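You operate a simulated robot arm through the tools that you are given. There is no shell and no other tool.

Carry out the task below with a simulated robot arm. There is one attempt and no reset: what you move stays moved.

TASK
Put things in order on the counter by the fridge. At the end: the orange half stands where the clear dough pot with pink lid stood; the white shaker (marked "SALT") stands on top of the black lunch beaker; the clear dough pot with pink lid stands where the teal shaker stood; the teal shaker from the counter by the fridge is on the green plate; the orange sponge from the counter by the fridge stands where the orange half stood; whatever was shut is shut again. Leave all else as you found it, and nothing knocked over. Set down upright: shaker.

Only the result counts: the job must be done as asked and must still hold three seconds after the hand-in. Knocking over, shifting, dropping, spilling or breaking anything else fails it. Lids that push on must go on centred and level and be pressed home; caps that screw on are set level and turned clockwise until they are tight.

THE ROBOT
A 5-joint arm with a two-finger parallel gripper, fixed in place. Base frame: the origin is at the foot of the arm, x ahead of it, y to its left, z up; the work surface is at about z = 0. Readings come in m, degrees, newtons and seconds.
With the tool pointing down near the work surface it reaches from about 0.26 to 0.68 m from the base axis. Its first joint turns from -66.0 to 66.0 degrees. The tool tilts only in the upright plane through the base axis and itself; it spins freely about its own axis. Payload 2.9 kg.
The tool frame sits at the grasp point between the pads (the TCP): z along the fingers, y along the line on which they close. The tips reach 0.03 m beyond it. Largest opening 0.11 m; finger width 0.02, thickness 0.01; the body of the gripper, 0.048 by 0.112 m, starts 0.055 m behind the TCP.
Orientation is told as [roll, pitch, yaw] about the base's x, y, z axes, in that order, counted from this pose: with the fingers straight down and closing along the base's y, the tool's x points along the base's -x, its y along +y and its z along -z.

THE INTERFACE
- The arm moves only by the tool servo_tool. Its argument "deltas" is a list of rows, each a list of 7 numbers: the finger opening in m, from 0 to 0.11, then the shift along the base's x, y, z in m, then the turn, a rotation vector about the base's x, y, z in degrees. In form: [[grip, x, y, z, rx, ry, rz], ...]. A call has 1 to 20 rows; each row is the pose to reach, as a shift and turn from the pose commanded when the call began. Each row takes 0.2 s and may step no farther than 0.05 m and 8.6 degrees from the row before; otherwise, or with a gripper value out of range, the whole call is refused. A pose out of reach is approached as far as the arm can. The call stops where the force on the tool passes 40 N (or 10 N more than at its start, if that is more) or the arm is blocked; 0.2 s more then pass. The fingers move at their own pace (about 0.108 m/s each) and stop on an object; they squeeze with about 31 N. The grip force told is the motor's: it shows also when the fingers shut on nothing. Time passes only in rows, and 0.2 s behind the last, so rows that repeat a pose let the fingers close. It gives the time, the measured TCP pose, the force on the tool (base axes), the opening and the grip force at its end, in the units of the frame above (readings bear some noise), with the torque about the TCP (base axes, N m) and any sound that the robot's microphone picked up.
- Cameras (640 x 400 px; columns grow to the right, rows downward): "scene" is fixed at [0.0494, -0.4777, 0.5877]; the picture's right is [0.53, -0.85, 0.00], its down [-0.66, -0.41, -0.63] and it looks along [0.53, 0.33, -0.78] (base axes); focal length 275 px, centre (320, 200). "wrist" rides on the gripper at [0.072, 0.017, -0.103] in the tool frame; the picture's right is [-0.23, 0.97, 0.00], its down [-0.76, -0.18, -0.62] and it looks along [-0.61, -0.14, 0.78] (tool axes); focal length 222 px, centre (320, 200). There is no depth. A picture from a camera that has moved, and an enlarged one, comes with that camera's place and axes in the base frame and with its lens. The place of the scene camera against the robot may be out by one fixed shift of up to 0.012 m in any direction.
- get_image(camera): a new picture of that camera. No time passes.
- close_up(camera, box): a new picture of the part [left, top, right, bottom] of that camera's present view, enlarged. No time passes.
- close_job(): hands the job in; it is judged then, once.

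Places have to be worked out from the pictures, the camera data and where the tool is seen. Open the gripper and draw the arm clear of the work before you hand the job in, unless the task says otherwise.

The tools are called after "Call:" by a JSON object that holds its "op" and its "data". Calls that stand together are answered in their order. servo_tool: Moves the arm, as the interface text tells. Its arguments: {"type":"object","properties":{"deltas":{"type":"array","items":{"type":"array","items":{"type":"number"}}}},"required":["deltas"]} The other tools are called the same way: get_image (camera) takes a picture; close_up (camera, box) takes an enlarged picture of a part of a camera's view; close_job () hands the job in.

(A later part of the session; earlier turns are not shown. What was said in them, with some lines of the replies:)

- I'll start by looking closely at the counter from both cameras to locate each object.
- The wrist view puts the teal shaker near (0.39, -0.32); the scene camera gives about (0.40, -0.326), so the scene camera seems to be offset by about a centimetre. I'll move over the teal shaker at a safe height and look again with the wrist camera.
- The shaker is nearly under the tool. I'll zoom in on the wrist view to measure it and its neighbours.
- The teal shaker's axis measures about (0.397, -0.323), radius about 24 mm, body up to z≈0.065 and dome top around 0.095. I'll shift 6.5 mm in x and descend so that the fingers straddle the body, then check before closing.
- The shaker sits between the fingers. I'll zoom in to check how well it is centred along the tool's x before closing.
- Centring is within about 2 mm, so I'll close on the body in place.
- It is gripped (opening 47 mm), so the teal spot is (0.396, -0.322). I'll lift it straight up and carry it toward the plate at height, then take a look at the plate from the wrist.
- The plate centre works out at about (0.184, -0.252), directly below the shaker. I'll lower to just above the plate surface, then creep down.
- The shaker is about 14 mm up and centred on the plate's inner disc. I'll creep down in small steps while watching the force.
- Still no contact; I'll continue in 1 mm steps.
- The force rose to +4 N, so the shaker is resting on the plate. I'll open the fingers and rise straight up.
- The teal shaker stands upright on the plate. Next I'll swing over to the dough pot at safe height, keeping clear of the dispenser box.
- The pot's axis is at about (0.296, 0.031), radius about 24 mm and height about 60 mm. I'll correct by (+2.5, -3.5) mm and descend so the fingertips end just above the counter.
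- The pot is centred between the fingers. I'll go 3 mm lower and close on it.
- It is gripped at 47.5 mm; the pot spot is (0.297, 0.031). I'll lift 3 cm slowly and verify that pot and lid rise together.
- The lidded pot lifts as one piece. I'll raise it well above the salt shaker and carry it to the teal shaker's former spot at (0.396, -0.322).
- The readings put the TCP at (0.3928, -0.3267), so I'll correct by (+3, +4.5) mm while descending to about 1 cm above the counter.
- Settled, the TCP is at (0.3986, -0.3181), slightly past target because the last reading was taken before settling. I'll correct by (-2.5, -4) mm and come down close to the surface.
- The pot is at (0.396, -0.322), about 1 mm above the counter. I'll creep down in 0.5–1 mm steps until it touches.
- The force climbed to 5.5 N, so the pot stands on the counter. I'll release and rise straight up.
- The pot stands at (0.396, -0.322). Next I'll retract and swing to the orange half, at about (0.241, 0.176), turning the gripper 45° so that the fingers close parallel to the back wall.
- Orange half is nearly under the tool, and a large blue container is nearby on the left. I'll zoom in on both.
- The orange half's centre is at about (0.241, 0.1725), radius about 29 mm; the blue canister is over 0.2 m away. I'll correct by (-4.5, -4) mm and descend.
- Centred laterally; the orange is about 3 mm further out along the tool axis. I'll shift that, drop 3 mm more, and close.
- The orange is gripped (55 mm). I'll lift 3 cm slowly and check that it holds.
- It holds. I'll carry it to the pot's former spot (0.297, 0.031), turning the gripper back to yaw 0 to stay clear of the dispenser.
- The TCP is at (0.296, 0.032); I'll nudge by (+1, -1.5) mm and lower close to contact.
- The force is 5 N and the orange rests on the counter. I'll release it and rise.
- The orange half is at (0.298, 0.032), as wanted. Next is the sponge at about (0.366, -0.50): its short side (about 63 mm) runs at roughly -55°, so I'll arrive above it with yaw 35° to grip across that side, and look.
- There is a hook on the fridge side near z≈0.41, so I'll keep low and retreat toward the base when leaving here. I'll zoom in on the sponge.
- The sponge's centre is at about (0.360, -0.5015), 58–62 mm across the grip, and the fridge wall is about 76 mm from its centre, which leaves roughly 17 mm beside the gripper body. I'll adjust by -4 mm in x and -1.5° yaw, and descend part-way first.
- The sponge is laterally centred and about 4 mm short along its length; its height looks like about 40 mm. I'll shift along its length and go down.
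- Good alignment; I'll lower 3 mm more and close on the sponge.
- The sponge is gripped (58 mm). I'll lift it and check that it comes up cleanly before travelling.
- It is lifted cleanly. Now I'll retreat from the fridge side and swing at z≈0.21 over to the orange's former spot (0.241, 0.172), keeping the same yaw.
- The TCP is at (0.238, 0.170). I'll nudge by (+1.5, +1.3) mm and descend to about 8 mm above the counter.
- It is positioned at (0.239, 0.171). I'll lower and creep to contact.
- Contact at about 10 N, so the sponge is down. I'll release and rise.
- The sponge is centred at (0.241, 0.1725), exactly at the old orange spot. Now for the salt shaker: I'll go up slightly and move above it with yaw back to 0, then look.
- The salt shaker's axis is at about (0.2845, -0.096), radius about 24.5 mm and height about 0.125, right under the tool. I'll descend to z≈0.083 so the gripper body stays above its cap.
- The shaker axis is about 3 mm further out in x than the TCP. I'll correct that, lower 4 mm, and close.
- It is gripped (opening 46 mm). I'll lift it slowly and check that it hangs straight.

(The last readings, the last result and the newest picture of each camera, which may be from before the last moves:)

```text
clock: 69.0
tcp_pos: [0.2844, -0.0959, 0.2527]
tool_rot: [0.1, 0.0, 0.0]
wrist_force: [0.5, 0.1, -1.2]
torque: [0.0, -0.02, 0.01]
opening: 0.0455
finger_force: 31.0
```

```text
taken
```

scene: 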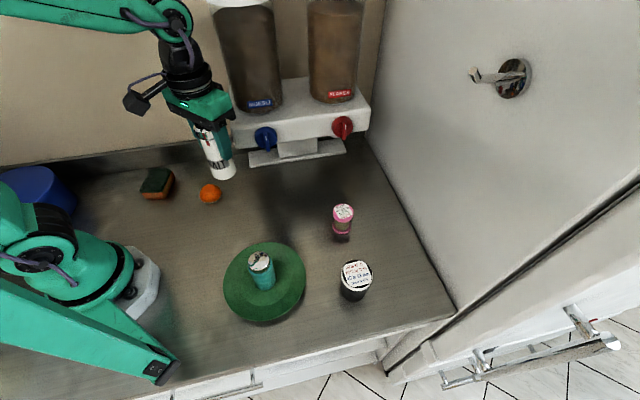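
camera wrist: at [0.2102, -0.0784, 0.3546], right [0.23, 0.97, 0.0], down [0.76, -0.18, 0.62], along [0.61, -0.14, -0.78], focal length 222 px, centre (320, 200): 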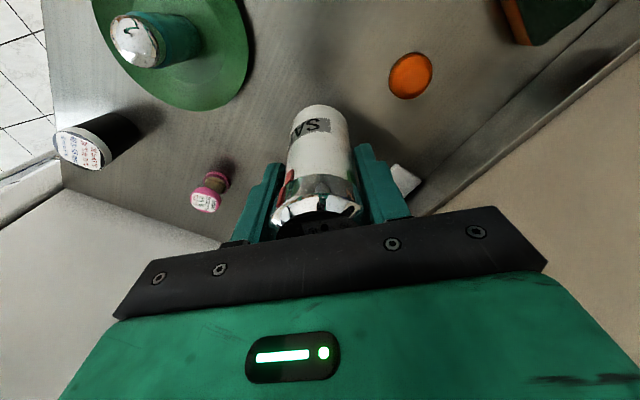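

The shaker hangs straight. I'll move toward the beaker, stopping short of it to measure its lid with the wrist camera.

Call:
{"op": "servo_tool", "data": {"deltas": [[0.03, 0, -0.03, 0.01, 0, 0, 0], [0.03, -0.002, -0.07, 0.02, 0, 0, 0], [0.03, -0.005, -0.115, 0.02, 0, 0, 0], [0.03, -0.008, -0.16, 0.02, 0, 0, 0], [0.03, -0.012, -0.205, 0.02, 0, 0, 0], [0.03, -0.016, -0.245, 0.02, 0, 0, 0], [0.03, -0.016, -0.265, 0.02, 0, 0, 0], [0.03, -0.016, -0.265, 0.02, 0, 0, 0], [0.03, -0.016, -0.265, 0.02, 0, 0, 0], [0.03, -0.016, -0.265, 0.02, 0, 0, 0]]}}

Call:
{"op": "get_image", "data": {"camera": "wrist"}}

Call:
{"op": "close_up", "data": {"camera": "wrist", "box": [180, 40, 320, 170]}}

Call:
{"op": "close_up", "data": {"camera": "scene", "box": [310, 240, 410, 320]}}

```text
clock: 71.2
tcp_pos: [0.2665, -0.3603, 0.272]
tool_rot: [0.1, 0.0, 0.0]
wrist_force: [0.7, -0.3, -1.2]
torque: [-0.01, -0.02, -0.02]
opening: 0.0457
finger_force: 30.9
```

```text
taken
camera wrist: at [0.1934, -0.3425, 0.3749], right [0.23, 0.97, 0.0], down [0.76, -0.18, 0.62], along [0.61, -0.14, -0.78], focal length 222 px, centre (320, 200)
```

wrist: 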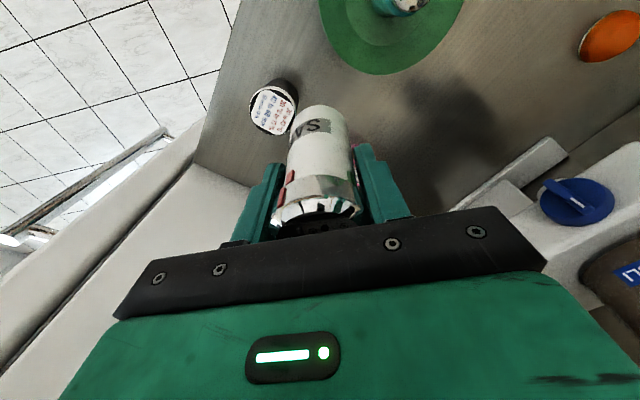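

```text
3.08 times, centred on (250, 105) of wrist
camera zoom: at [0.1934, -0.3425, 0.3749], right [0.23, 0.97, 0.0], down [0.76, -0.18, 0.62], along [0.61, -0.14, -0.78], focal length 684 px, centre (535, 492)
```

zoom: 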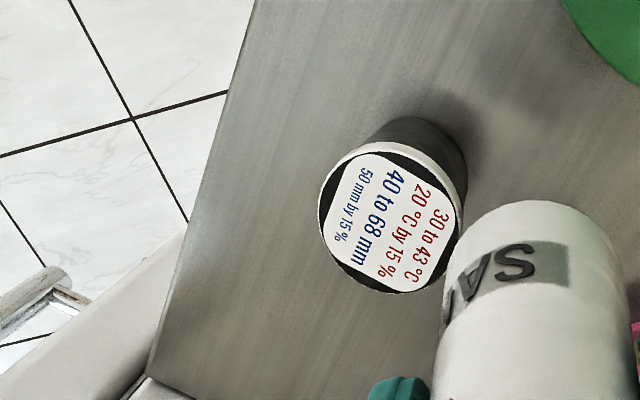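

```text
5.00 times, centred on (360, 280) of scene
camera zoom: at [0.0494, -0.4777, 0.5877], right [0.53, -0.85, 0.0], down [-0.66, -0.41, -0.63], along [0.53, 0.33, -0.78], focal length 1377 px, centre (120, -200)
```

zoom: 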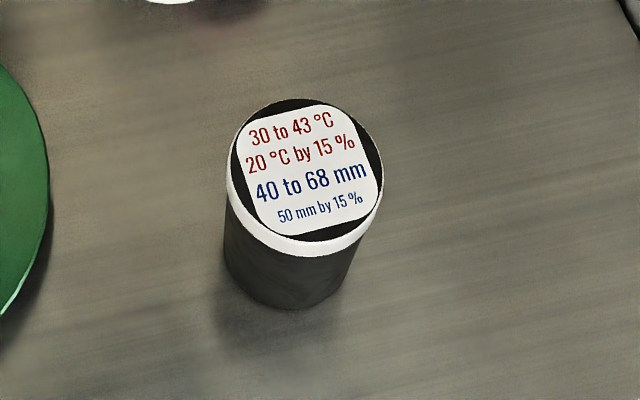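

Two wrist views together put the beaker lid at about (0.267, -0.4225) and its top at z≈0.08. I'll move over it, still high, for a direct look.

Call:
{"op": "servo_tool", "data": {"deltas": [[0.03, 0, -0.02, 0, 0, 0, 0], [0.03, 0, -0.045, -0.01, 0, 0, 0], [0.03, 0.0006, -0.0635, -0.03, 0, 0, 0], [0.03, 0.0006, -0.0635, -0.03, 0, 0, 0], [0.03, 0.0006, -0.0635, -0.03, 0, 0, 0], [0.03, 0.0006, -0.0635, -0.03, 0, 0, 0]]}}

Call:
{"op": "get_image", "data": {"camera": "wrist"}}

Call:
{"op": "close_up", "data": {"camera": "wrist", "box": [250, 40, 390, 170]}}

Call:
{"op": "close_up", "data": {"camera": "scene", "box": [270, 150, 430, 320]}}

```text
clock: 72.6
tcp_pos: [0.2675, -0.4247, 0.243]
tool_rot: [0.0, 0.0, 0.1]
wrist_force: [-0.4, -0.2, -1.9]
torque: [0.0, -0.02, 0.02]
opening: 0.0453
finger_force: 31.5
```

```text
taken
camera wrist: at [0.1937, -0.4074, 0.3461], right [0.23, 0.97, 0.0], down [0.76, -0.18, 0.62], along [0.61, -0.14, -0.78], focal length 222 px, centre (320, 200)
```

wrist: 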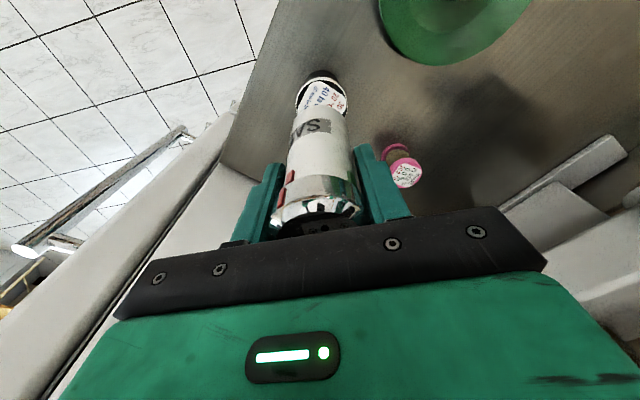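

```text
3.08 times, centred on (320, 105) of wrist
camera zoom: at [0.1937, -0.4074, 0.3461], right [0.23, 0.97, 0.0], down [0.76, -0.18, 0.62], along [0.61, -0.14, -0.78], focal length 684 px, centre (320, 492)
```

zoom: 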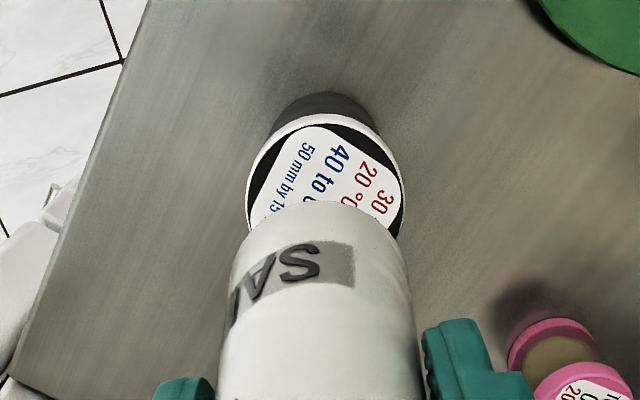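

```text
2.35 times, centred on (350, 235) of scene
camera zoom: at [0.0494, -0.4777, 0.5877], right [0.53, -0.85, 0.0], down [-0.66, -0.41, -0.63], along [0.53, 0.33, -0.78], focal length 648 px, centre (249, 118)
```

zoom: 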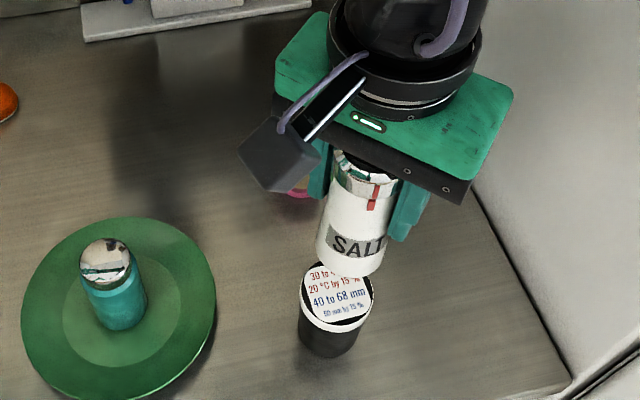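

The lid centre measures about (0.2685, -0.4225); the shaker axis is at (0.2677, -0.4244). I'll shift (+1, +2) mm and descend partway, to about 1.5 cm above the lid, then recheck.

Call:
{"op": "servo_tool", "data": {"deltas": [[0.03, 0.001, 0.002, -0.02, 0, 0, 0], [0.03, 0.001, 0.002, -0.04, 0, 0, 0], [0.03, 0.001, 0.002, -0.055, 0, 0, 0], [0.03, 0.001, 0.002, -0.063, 0, 0, 0], [0.03, 0.001, 0.002, -0.063, 0, 0, 0], [0.03, 0.001, 0.002, -0.063, 0, 0, 0]]}}

Call:
{"op": "close_up", "data": {"camera": "wrist", "box": [250, 40, 390, 170]}}

Call:
{"op": "close_up", "data": {"camera": "scene", "box": [300, 180, 420, 310]}}

```text
clock: 74.0
tcp_pos: [0.2682, -0.4193, 0.1786]
tool_rot: [0.0, -0.1, 0.0]
wrist_force: [0.0, 0.9, -1.6]
torque: [0.01, 0.01, 0.0]
opening: 0.0453
finger_force: 31.0
```

```text
3.08 times, centred on (320, 105) of wrist
camera zoom: at [0.1955, -0.4036, 0.2821], right [0.23, 0.97, 0.0], down [0.76, -0.18, 0.62], along [0.61, -0.14, -0.78], focal length 684 px, centre (320, 492)
```

zoom: 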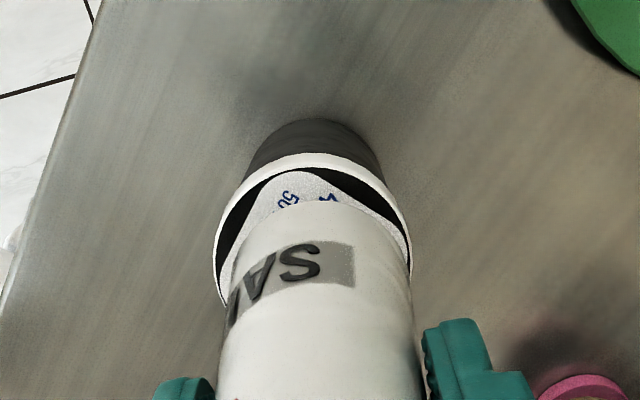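

```text
3.08 times, centred on (360, 245) of scene
camera zoom: at [0.0494, -0.4777, 0.5877], right [0.53, -0.85, 0.0], down [-0.66, -0.41, -0.63], along [0.53, 0.33, -0.78], focal length 847 px, centre (197, 62)
```

zoom: 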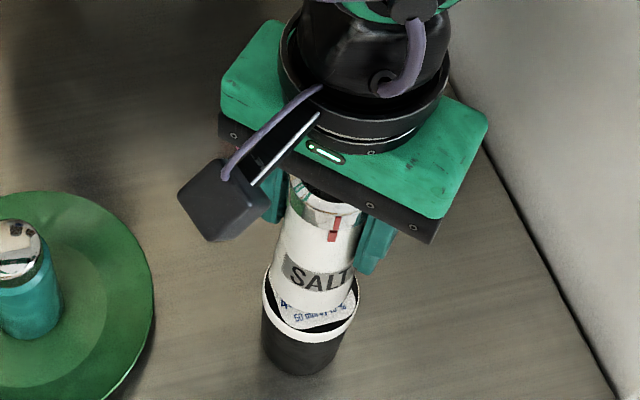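

The lid is about 2 mm in -y from the shaker axis and well aligned in x. I'll correct that, lower to just above the lid, then creep.

Call:
{"op": "servo_tool", "data": {"deltas": [[0.03, 0.0, -0.002, -0.002, 0, 0, 0], [0.03, 0.0, -0.002, -0.005, 0, 0, 0], [0.03, 0.0, -0.002, -0.008, 0, 0, 0], [0.03, 0.0, -0.002, -0.008, 0, 0, 0], [0.03, 0.0, -0.002, -0.008, 0, 0, 0]]}}

Call:
{"op": "close_up", "data": {"camera": "wrist", "box": [250, 40, 390, 170]}}

Call:
{"op": "close_up", "data": {"camera": "scene", "box": [300, 180, 420, 310]}}

```text
clock: 75.2
tcp_pos: [0.2692, -0.4212, 0.1733]
tool_rot: [0.0, 0.0, 0.0]
wrist_force: [-0.1, 0.7, -1.8]
torque: [0.01, 0.03, 0.02]
opening: 0.0457
finger_force: 31.1
```

```text
3.08 times, centred on (320, 105) of wrist
camera zoom: at [0.1948, -0.4044, 0.2753], right [0.23, 0.97, 0.0], down [0.76, -0.18, 0.62], along [0.61, -0.14, -0.78], focal length 684 px, centre (320, 492)
```

zoom: 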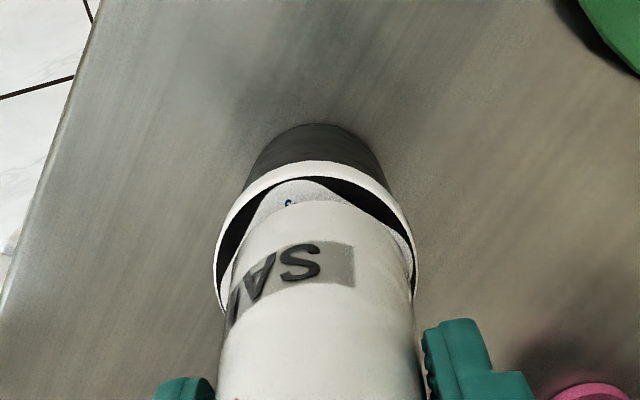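

```text
3.08 times, centred on (360, 245) of scene
camera zoom: at [0.0494, -0.4777, 0.5877], right [0.53, -0.85, 0.0], down [-0.66, -0.41, -0.63], along [0.53, 0.33, -0.78], focal length 847 px, centre (197, 62)
```

zoom: 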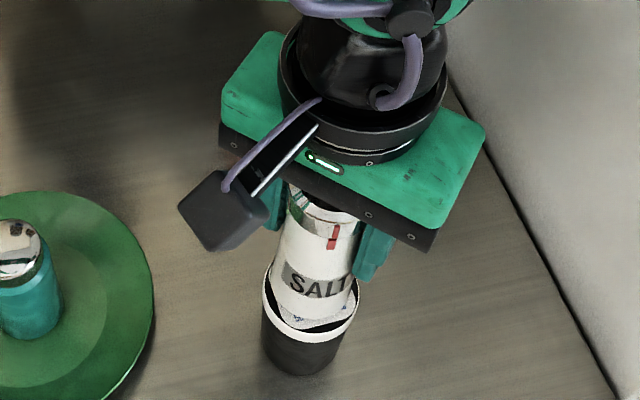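

It is close to centred. I'll creep down in 1 mm rows, checking the force.

Call:
{"op": "servo_tool", "data": {"deltas": [[0.03, 0, -0.001, -0.001, 0, 0, 0], [0.03, 0, -0.001, -0.002, 0, 0, 0], [0.03, 0, -0.001, -0.003, 0, 0, 0], [0.03, 0, -0.001, -0.003, 0, 0, 0]]}}

Call:
{"op": "servo_tool", "data": {"deltas": [[0.03, 0, 0, -0.001, 0, 0, 0], [0.03, 0, 0, -0.002, 0, 0, 0], [0.03, 0, 0, -0.002, 0, 0, 0]]}}

```text
clock: 76.2
tcp_pos: [0.2689, -0.4235, 0.169]
tool_rot: [0.0, 0.1, 0.0]
wrist_force: [0.7, -0.2, -2.2]
torque: [0.02, -0.02, -0.02]
opening: 0.0453
finger_force: 30.8
```

```text
clock: 77.0
tcp_pos: [0.2694, -0.4236, 0.1664]
tool_rot: [0.0, 0.0, 0.0]
wrist_force: [-0.1, -0.8, -1.7]
torque: [0.01, 0.0, -0.01]
opening: 0.0454
finger_force: 31.4
```

No contact yet at z≈0.167; I'll continue with 1 mm steps.

Call:
{"op": "servo_tool", "data": {"deltas": [[0.03, 0, 0, -0.001, 0, 0, 0], [0.03, 0, 0, -0.001, 0, 0, 0]]}}

Call:
{"op": "servo_tool", "data": {"deltas": [[0.03, 0, 0, -0.001, 0, 0, 0], [0.03, 0, 0, -0.001, 0, 0, 0]]}}

Call:
{"op": "close_up", "data": {"camera": "wrist", "box": [250, 40, 390, 170]}}

Call:
{"op": "close_up", "data": {"camera": "scene", "box": [300, 180, 420, 310]}}

```text
clock: 77.6
tcp_pos: [0.27, -0.4228, 0.1671]
tool_rot: [0.0, 0.0, 0.0]
wrist_force: [-0.6, -0.6, -1.2]
torque: [0.03, 0.0, 0.01]
opening: 0.0454
finger_force: 31.2
```

```text
clock: 78.2
tcp_pos: [0.2692, -0.422, 0.1649]
tool_rot: [0.0, 0.1, 0.1]
wrist_force: [0.2, 0.7, -1.2]
torque: [0.0, 0.01, 0.04]
opening: 0.0453
finger_force: 30.5
```

```text
3.08 times, centred on (320, 105) of wrist
camera zoom: at [0.1954, -0.4059, 0.2684], right [0.23, 0.97, 0.0], down [0.76, -0.18, 0.62], along [0.61, -0.14, -0.78], focal length 684 px, centre (320, 492)
```

zoom: 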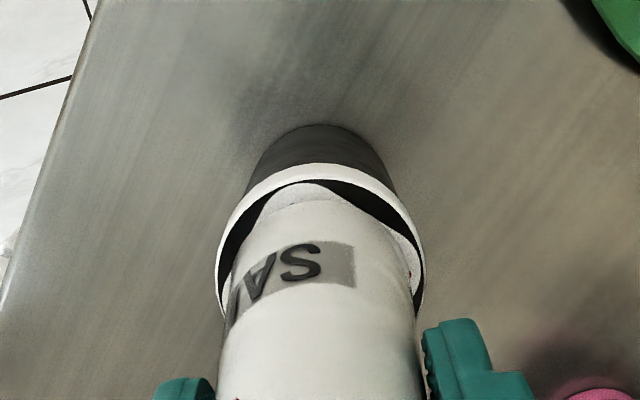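

```text
3.08 times, centred on (360, 245) of scene
camera zoom: at [0.0494, -0.4777, 0.5877], right [0.53, -0.85, 0.0], down [-0.66, -0.41, -0.63], along [0.53, 0.33, -0.78], focal length 847 px, centre (197, 62)
```

zoom: 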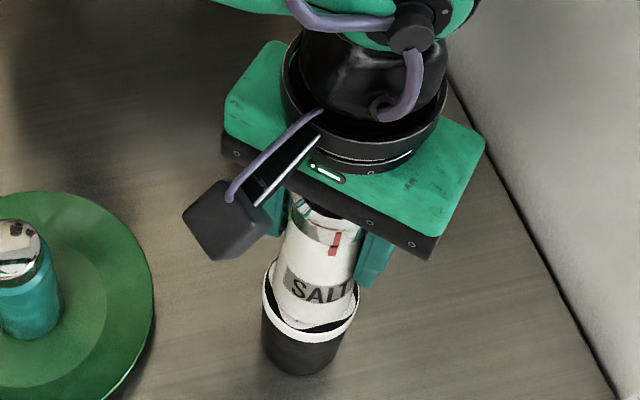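

Laterally it is now aligned exactly (lid centre u≈320). I'll keep creeping down.

Call:
{"op": "servo_tool", "data": {"deltas": [[0.03, 0, 0, -0.001, 0, 0, 0], [0.03, 0, 0, -0.001, 0, 0, 0]]}}

Call:
{"op": "servo_tool", "data": {"deltas": [[0.03, 0, 0, -0.001, 0, 0, 0], [0.03, 0, 0, -0.001, 0, 0, 0]]}}

```text
clock: 78.8
tcp_pos: [0.2697, -0.4232, 0.1636]
tool_rot: [0.0, 0.0, 0.1]
wrist_force: [-0.7, 0.7, -1.0]
torque: [0.0, -0.03, 0.01]
opening: 0.0457
finger_force: 30.8
```

```text
clock: 79.4
tcp_pos: [0.2698, -0.4229, 0.164]
tool_rot: [-0.1, 0.0, 0.0]
wrist_force: [-0.8, 2.2, 6.6]
torque: [0.26, 0.08, -0.02]
opening: 0.0454
finger_force: 31.3
```

Contact: force +6.6 N, about 8 N above baseline. I'll check the seating before releasing.

Call:
{"op": "close_up", "data": {"camera": "wrist", "box": [250, 40, 390, 170]}}

Call:
{"op": "close_up", "data": {"camera": "scene", "box": [310, 220, 400, 310]}}

```text
3.08 times, centred on (320, 105) of wrist
camera zoom: at [0.1958, -0.4065, 0.2668], right [0.23, 0.97, 0.0], down [0.76, -0.18, 0.62], along [0.61, -0.14, -0.78], focal length 684 px, centre (320, 492)
```

zoom: 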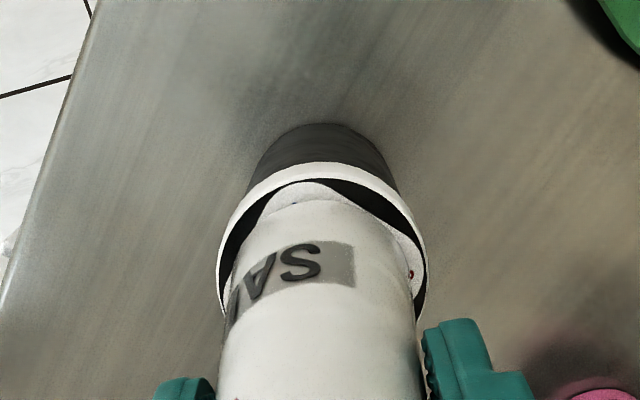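

```text
4.44 times, centred on (355, 265) of scene
camera zoom: at [0.0493, -0.4776, 0.5877], right [0.53, -0.85, 0.0], down [-0.66, -0.41, -0.63], along [0.53, 0.33, -0.78], focal length 1224 px, centre (164, -89)
```

zoom: 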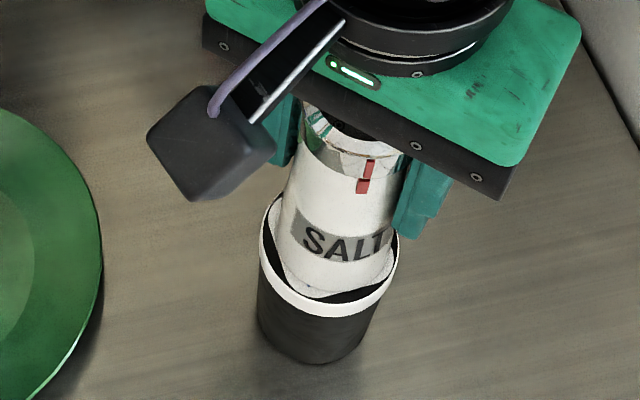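

The shaker sits centred on the lid within about 2–3 mm. I'll release gently and rise straight up.

Call:
{"op": "servo_tool", "data": {"deltas": [[0.055, 0, 0, 0, 0, 0, 0], [0.07, 0, 0, 0, 0, 0, 0], [0.09, 0, 0, 0, 0, 0, 0], [0.09, 0, 0, 0, 0, 0, 0]]}}

Call:
{"op": "get_image", "data": {"camera": "wrist"}}

Call:
{"op": "close_up", "data": {"camera": "scene", "box": [300, 180, 420, 310]}}

```text
clock: 80.4
tcp_pos: [0.2701, -0.4241, 0.1626]
tool_rot: [0.0, 0.0, 0.0]
wrist_force: [-0.5, 0.6, -0.2]
torque: [-0.02, 0.04, 0.0]
opening: 0.0902
finger_force: 0.1
```

```text
taken
camera wrist: at [0.1958, -0.4064, 0.2662], right [0.23, 0.97, 0.0], down [0.76, -0.18, 0.62], along [0.61, -0.14, -0.78], focal length 222 px, centre (320, 200)
```

wrist: 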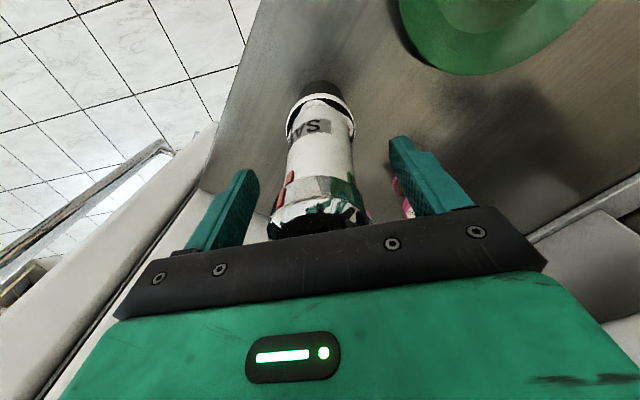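

```text
3.08 times, centred on (360, 245) of scene
camera zoom: at [0.0494, -0.4777, 0.5877], right [0.53, -0.85, 0.0], down [-0.66, -0.41, -0.63], along [0.53, 0.33, -0.78], focal length 847 px, centre (197, 62)
```

zoom: 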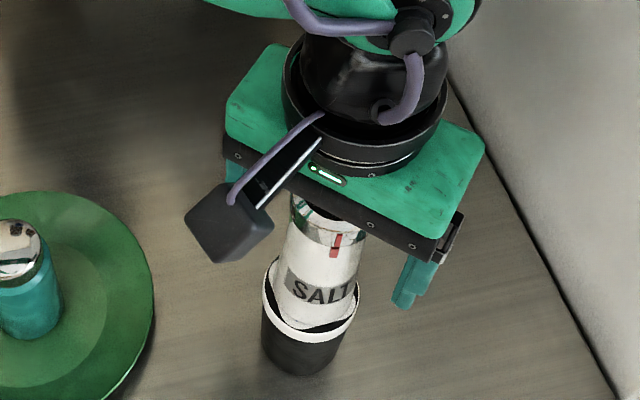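

It stands stably. I'll rise straight up until the fingertips are well above the cap.

Call:
{"op": "servo_tool", "data": {"deltas": [[0.09, 0, 0, 0.015, 0, 0, 0], [0.09, 0, 0, 0.04, 0, 0, 0], [0.09, 0, 0, 0.07, 0, 0, 0], [0.09, 0, 0, 0.1, 0, 0, 0], [0.09, 0, 0, 0.13, 0, 0, 0], [0.09, 0, 0, 0.15, 0, 0, 0], [0.09, 0, 0, 0.15, 0, 0, 0], [0.09, 0, 0, 0.15, 0, 0, 0]]}}

Call:
{"op": "get_image", "data": {"camera": "wrist"}}

Call:
{"op": "get_image", "data": {"camera": "scene"}}

```text
clock: 82.2
tcp_pos: [0.2738, -0.4236, 0.3124]
tool_rot: [0.0, 0.0, -0.1]
wrist_force: [0.6, -0.5, 0.4]
torque: [-0.01, -0.04, -0.04]
opening: 0.09
finger_force: 0.1
```

```text
taken
camera wrist: at [0.1989, -0.4068, 0.4155], right [0.23, 0.97, 0.0], down [0.76, -0.18, 0.62], along [0.61, -0.14, -0.78], focal length 222 px, centre (320, 200)
```

wrist: 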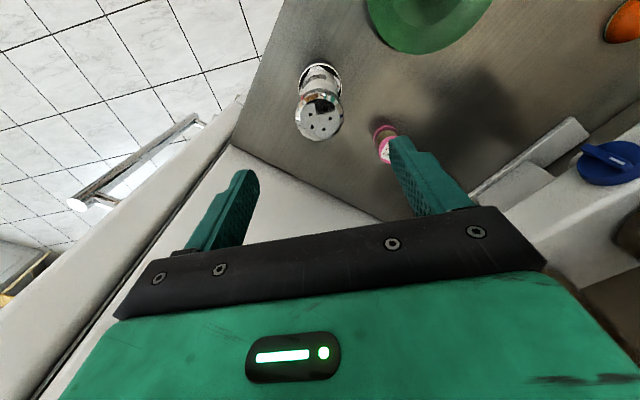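

```text
taken
```

scene: 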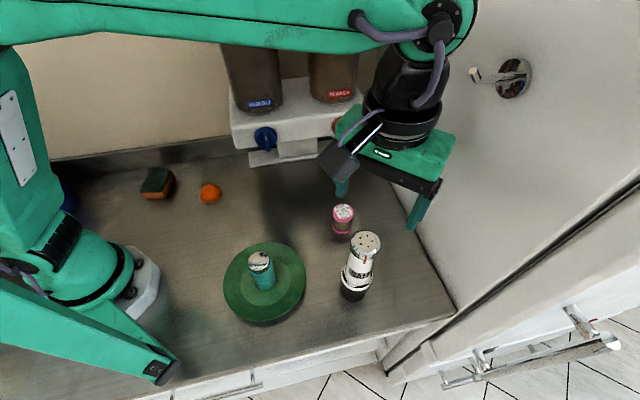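

All is standing. I'll draw the arm back and away at height, then inspect everything one final time.

Call:
{"op": "servo_tool", "data": {"deltas": [[0.09, 0, 0.03, 0.01, 0, 0, 0], [0.09, 0.003, 0.07, 0.02, 0, 0, 0], [0.09, 0.006, 0.11, 0.02, 0, 0, 0], [0.09, 0.008, 0.15, 0.02, 0, 0, 0], [0.09, 0.01, 0.19, 0.02, 0, 0, 0], [0.09, 0.012, 0.23, 0.02, 0, 0, 0], [0.09, 0.012, 0.27, 0.02, 0, 0, 0], [0.09, 0.012, 0.27, 0.02, 0, 0, 0], [0.09, 0.012, 0.27, 0.02, 0, 0, 0]]}}

Call:
{"op": "get_image", "data": {"camera": "scene"}}

Call:
{"op": "get_image", "data": {"camera": "wrist"}}

Call:
{"op": "close_up", "data": {"camera": "scene", "box": [310, 180, 430, 310]}}

Call:
{"op": "close_up", "data": {"camera": "scene", "box": [120, 150, 320, 330]}}

```text
clock: 84.2
tcp_pos: [0.2845, -0.1552, 0.333]
tool_rot: [-0.1, -0.1, 0.0]
wrist_force: [0.0, 0.2, 0.4]
torque: [0.01, -0.03, 0.01]
opening: 0.0901
finger_force: 0.1
```

```text
taken
```

scene: 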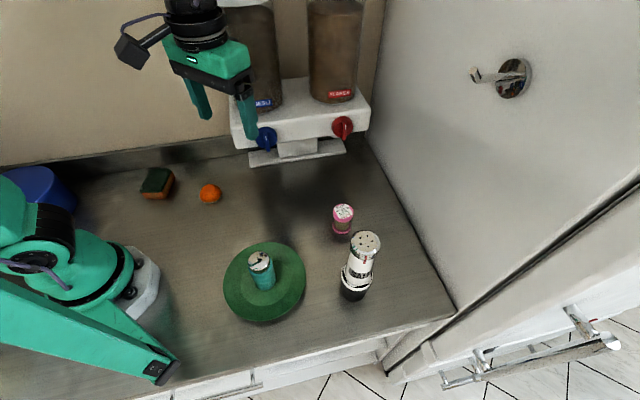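

```text
taken
camera wrist: at [0.2105, -0.1383, 0.4366], right [0.23, 0.97, 0.0], down [0.76, -0.18, 0.62], along [0.61, -0.14, -0.78], focal length 222 px, centre (320, 200)
```

wrist: 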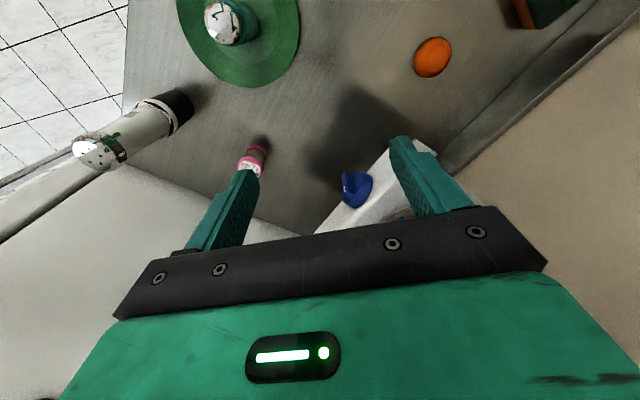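

```text
3.08 times, centred on (370, 245) of scene
camera zoom: at [0.0494, -0.4776, 0.5877], right [0.53, -0.85, 0.0], down [-0.66, -0.41, -0.63], along [0.53, 0.33, -0.78], focal length 847 px, centre (166, 62)
```

zoom: 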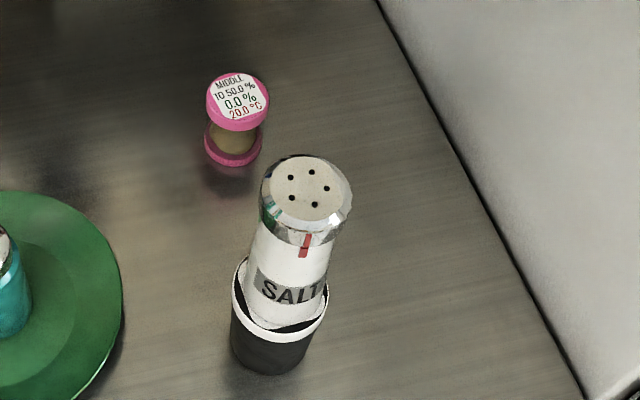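

```text
2.22 times, centred on (220, 240) of scene
camera zoom: at [0.0494, -0.4776, 0.5877], right [0.53, -0.85, 0.0], down [-0.66, -0.41, -0.63], along [0.53, 0.33, -0.78], focal length 612 px, centre (542, 111)
```

zoom: 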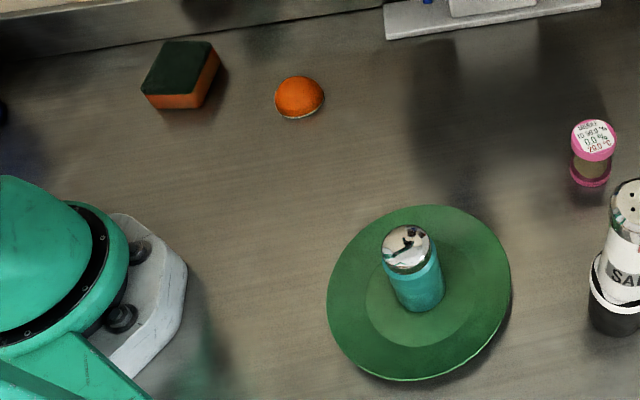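

Everything checks out: the salt shaker is upright on the beaker, the pot is on the teal spot with its lid on, and the teal shaker is upright on the plate. The orange half is on the pot's spot and the sponge on the orange's spot, with the arm clear and the gripper open, so I'm handing in.

Call:
{"op": "close_job", "data": {}}

```text
The job is handed in.
```

The counter by the fridge is set out as you asked, and I handed the job in. I don't have the judge's result.

The final pictures, taken before hand-in, show:

- **Teal shaker:** upright in the middle of the green plate.
- **Dough pot:** standing where the teal shaker was, within about 2 mm, with its pink lid still on.
- **Orange half:** standing where the dough pot was, within about 1 mm.
- **Orange sponge:** lying flat, green side up, where the orange half was, within about 1 mm.
- **Salt shaker:** upright on the black lunch beaker's lid, about 2–3 mm off centre.

I opened no lids or caps, and nothing was knocked over. The beaker and plate look unmoved. The arm is clear of the work with the gripper open.
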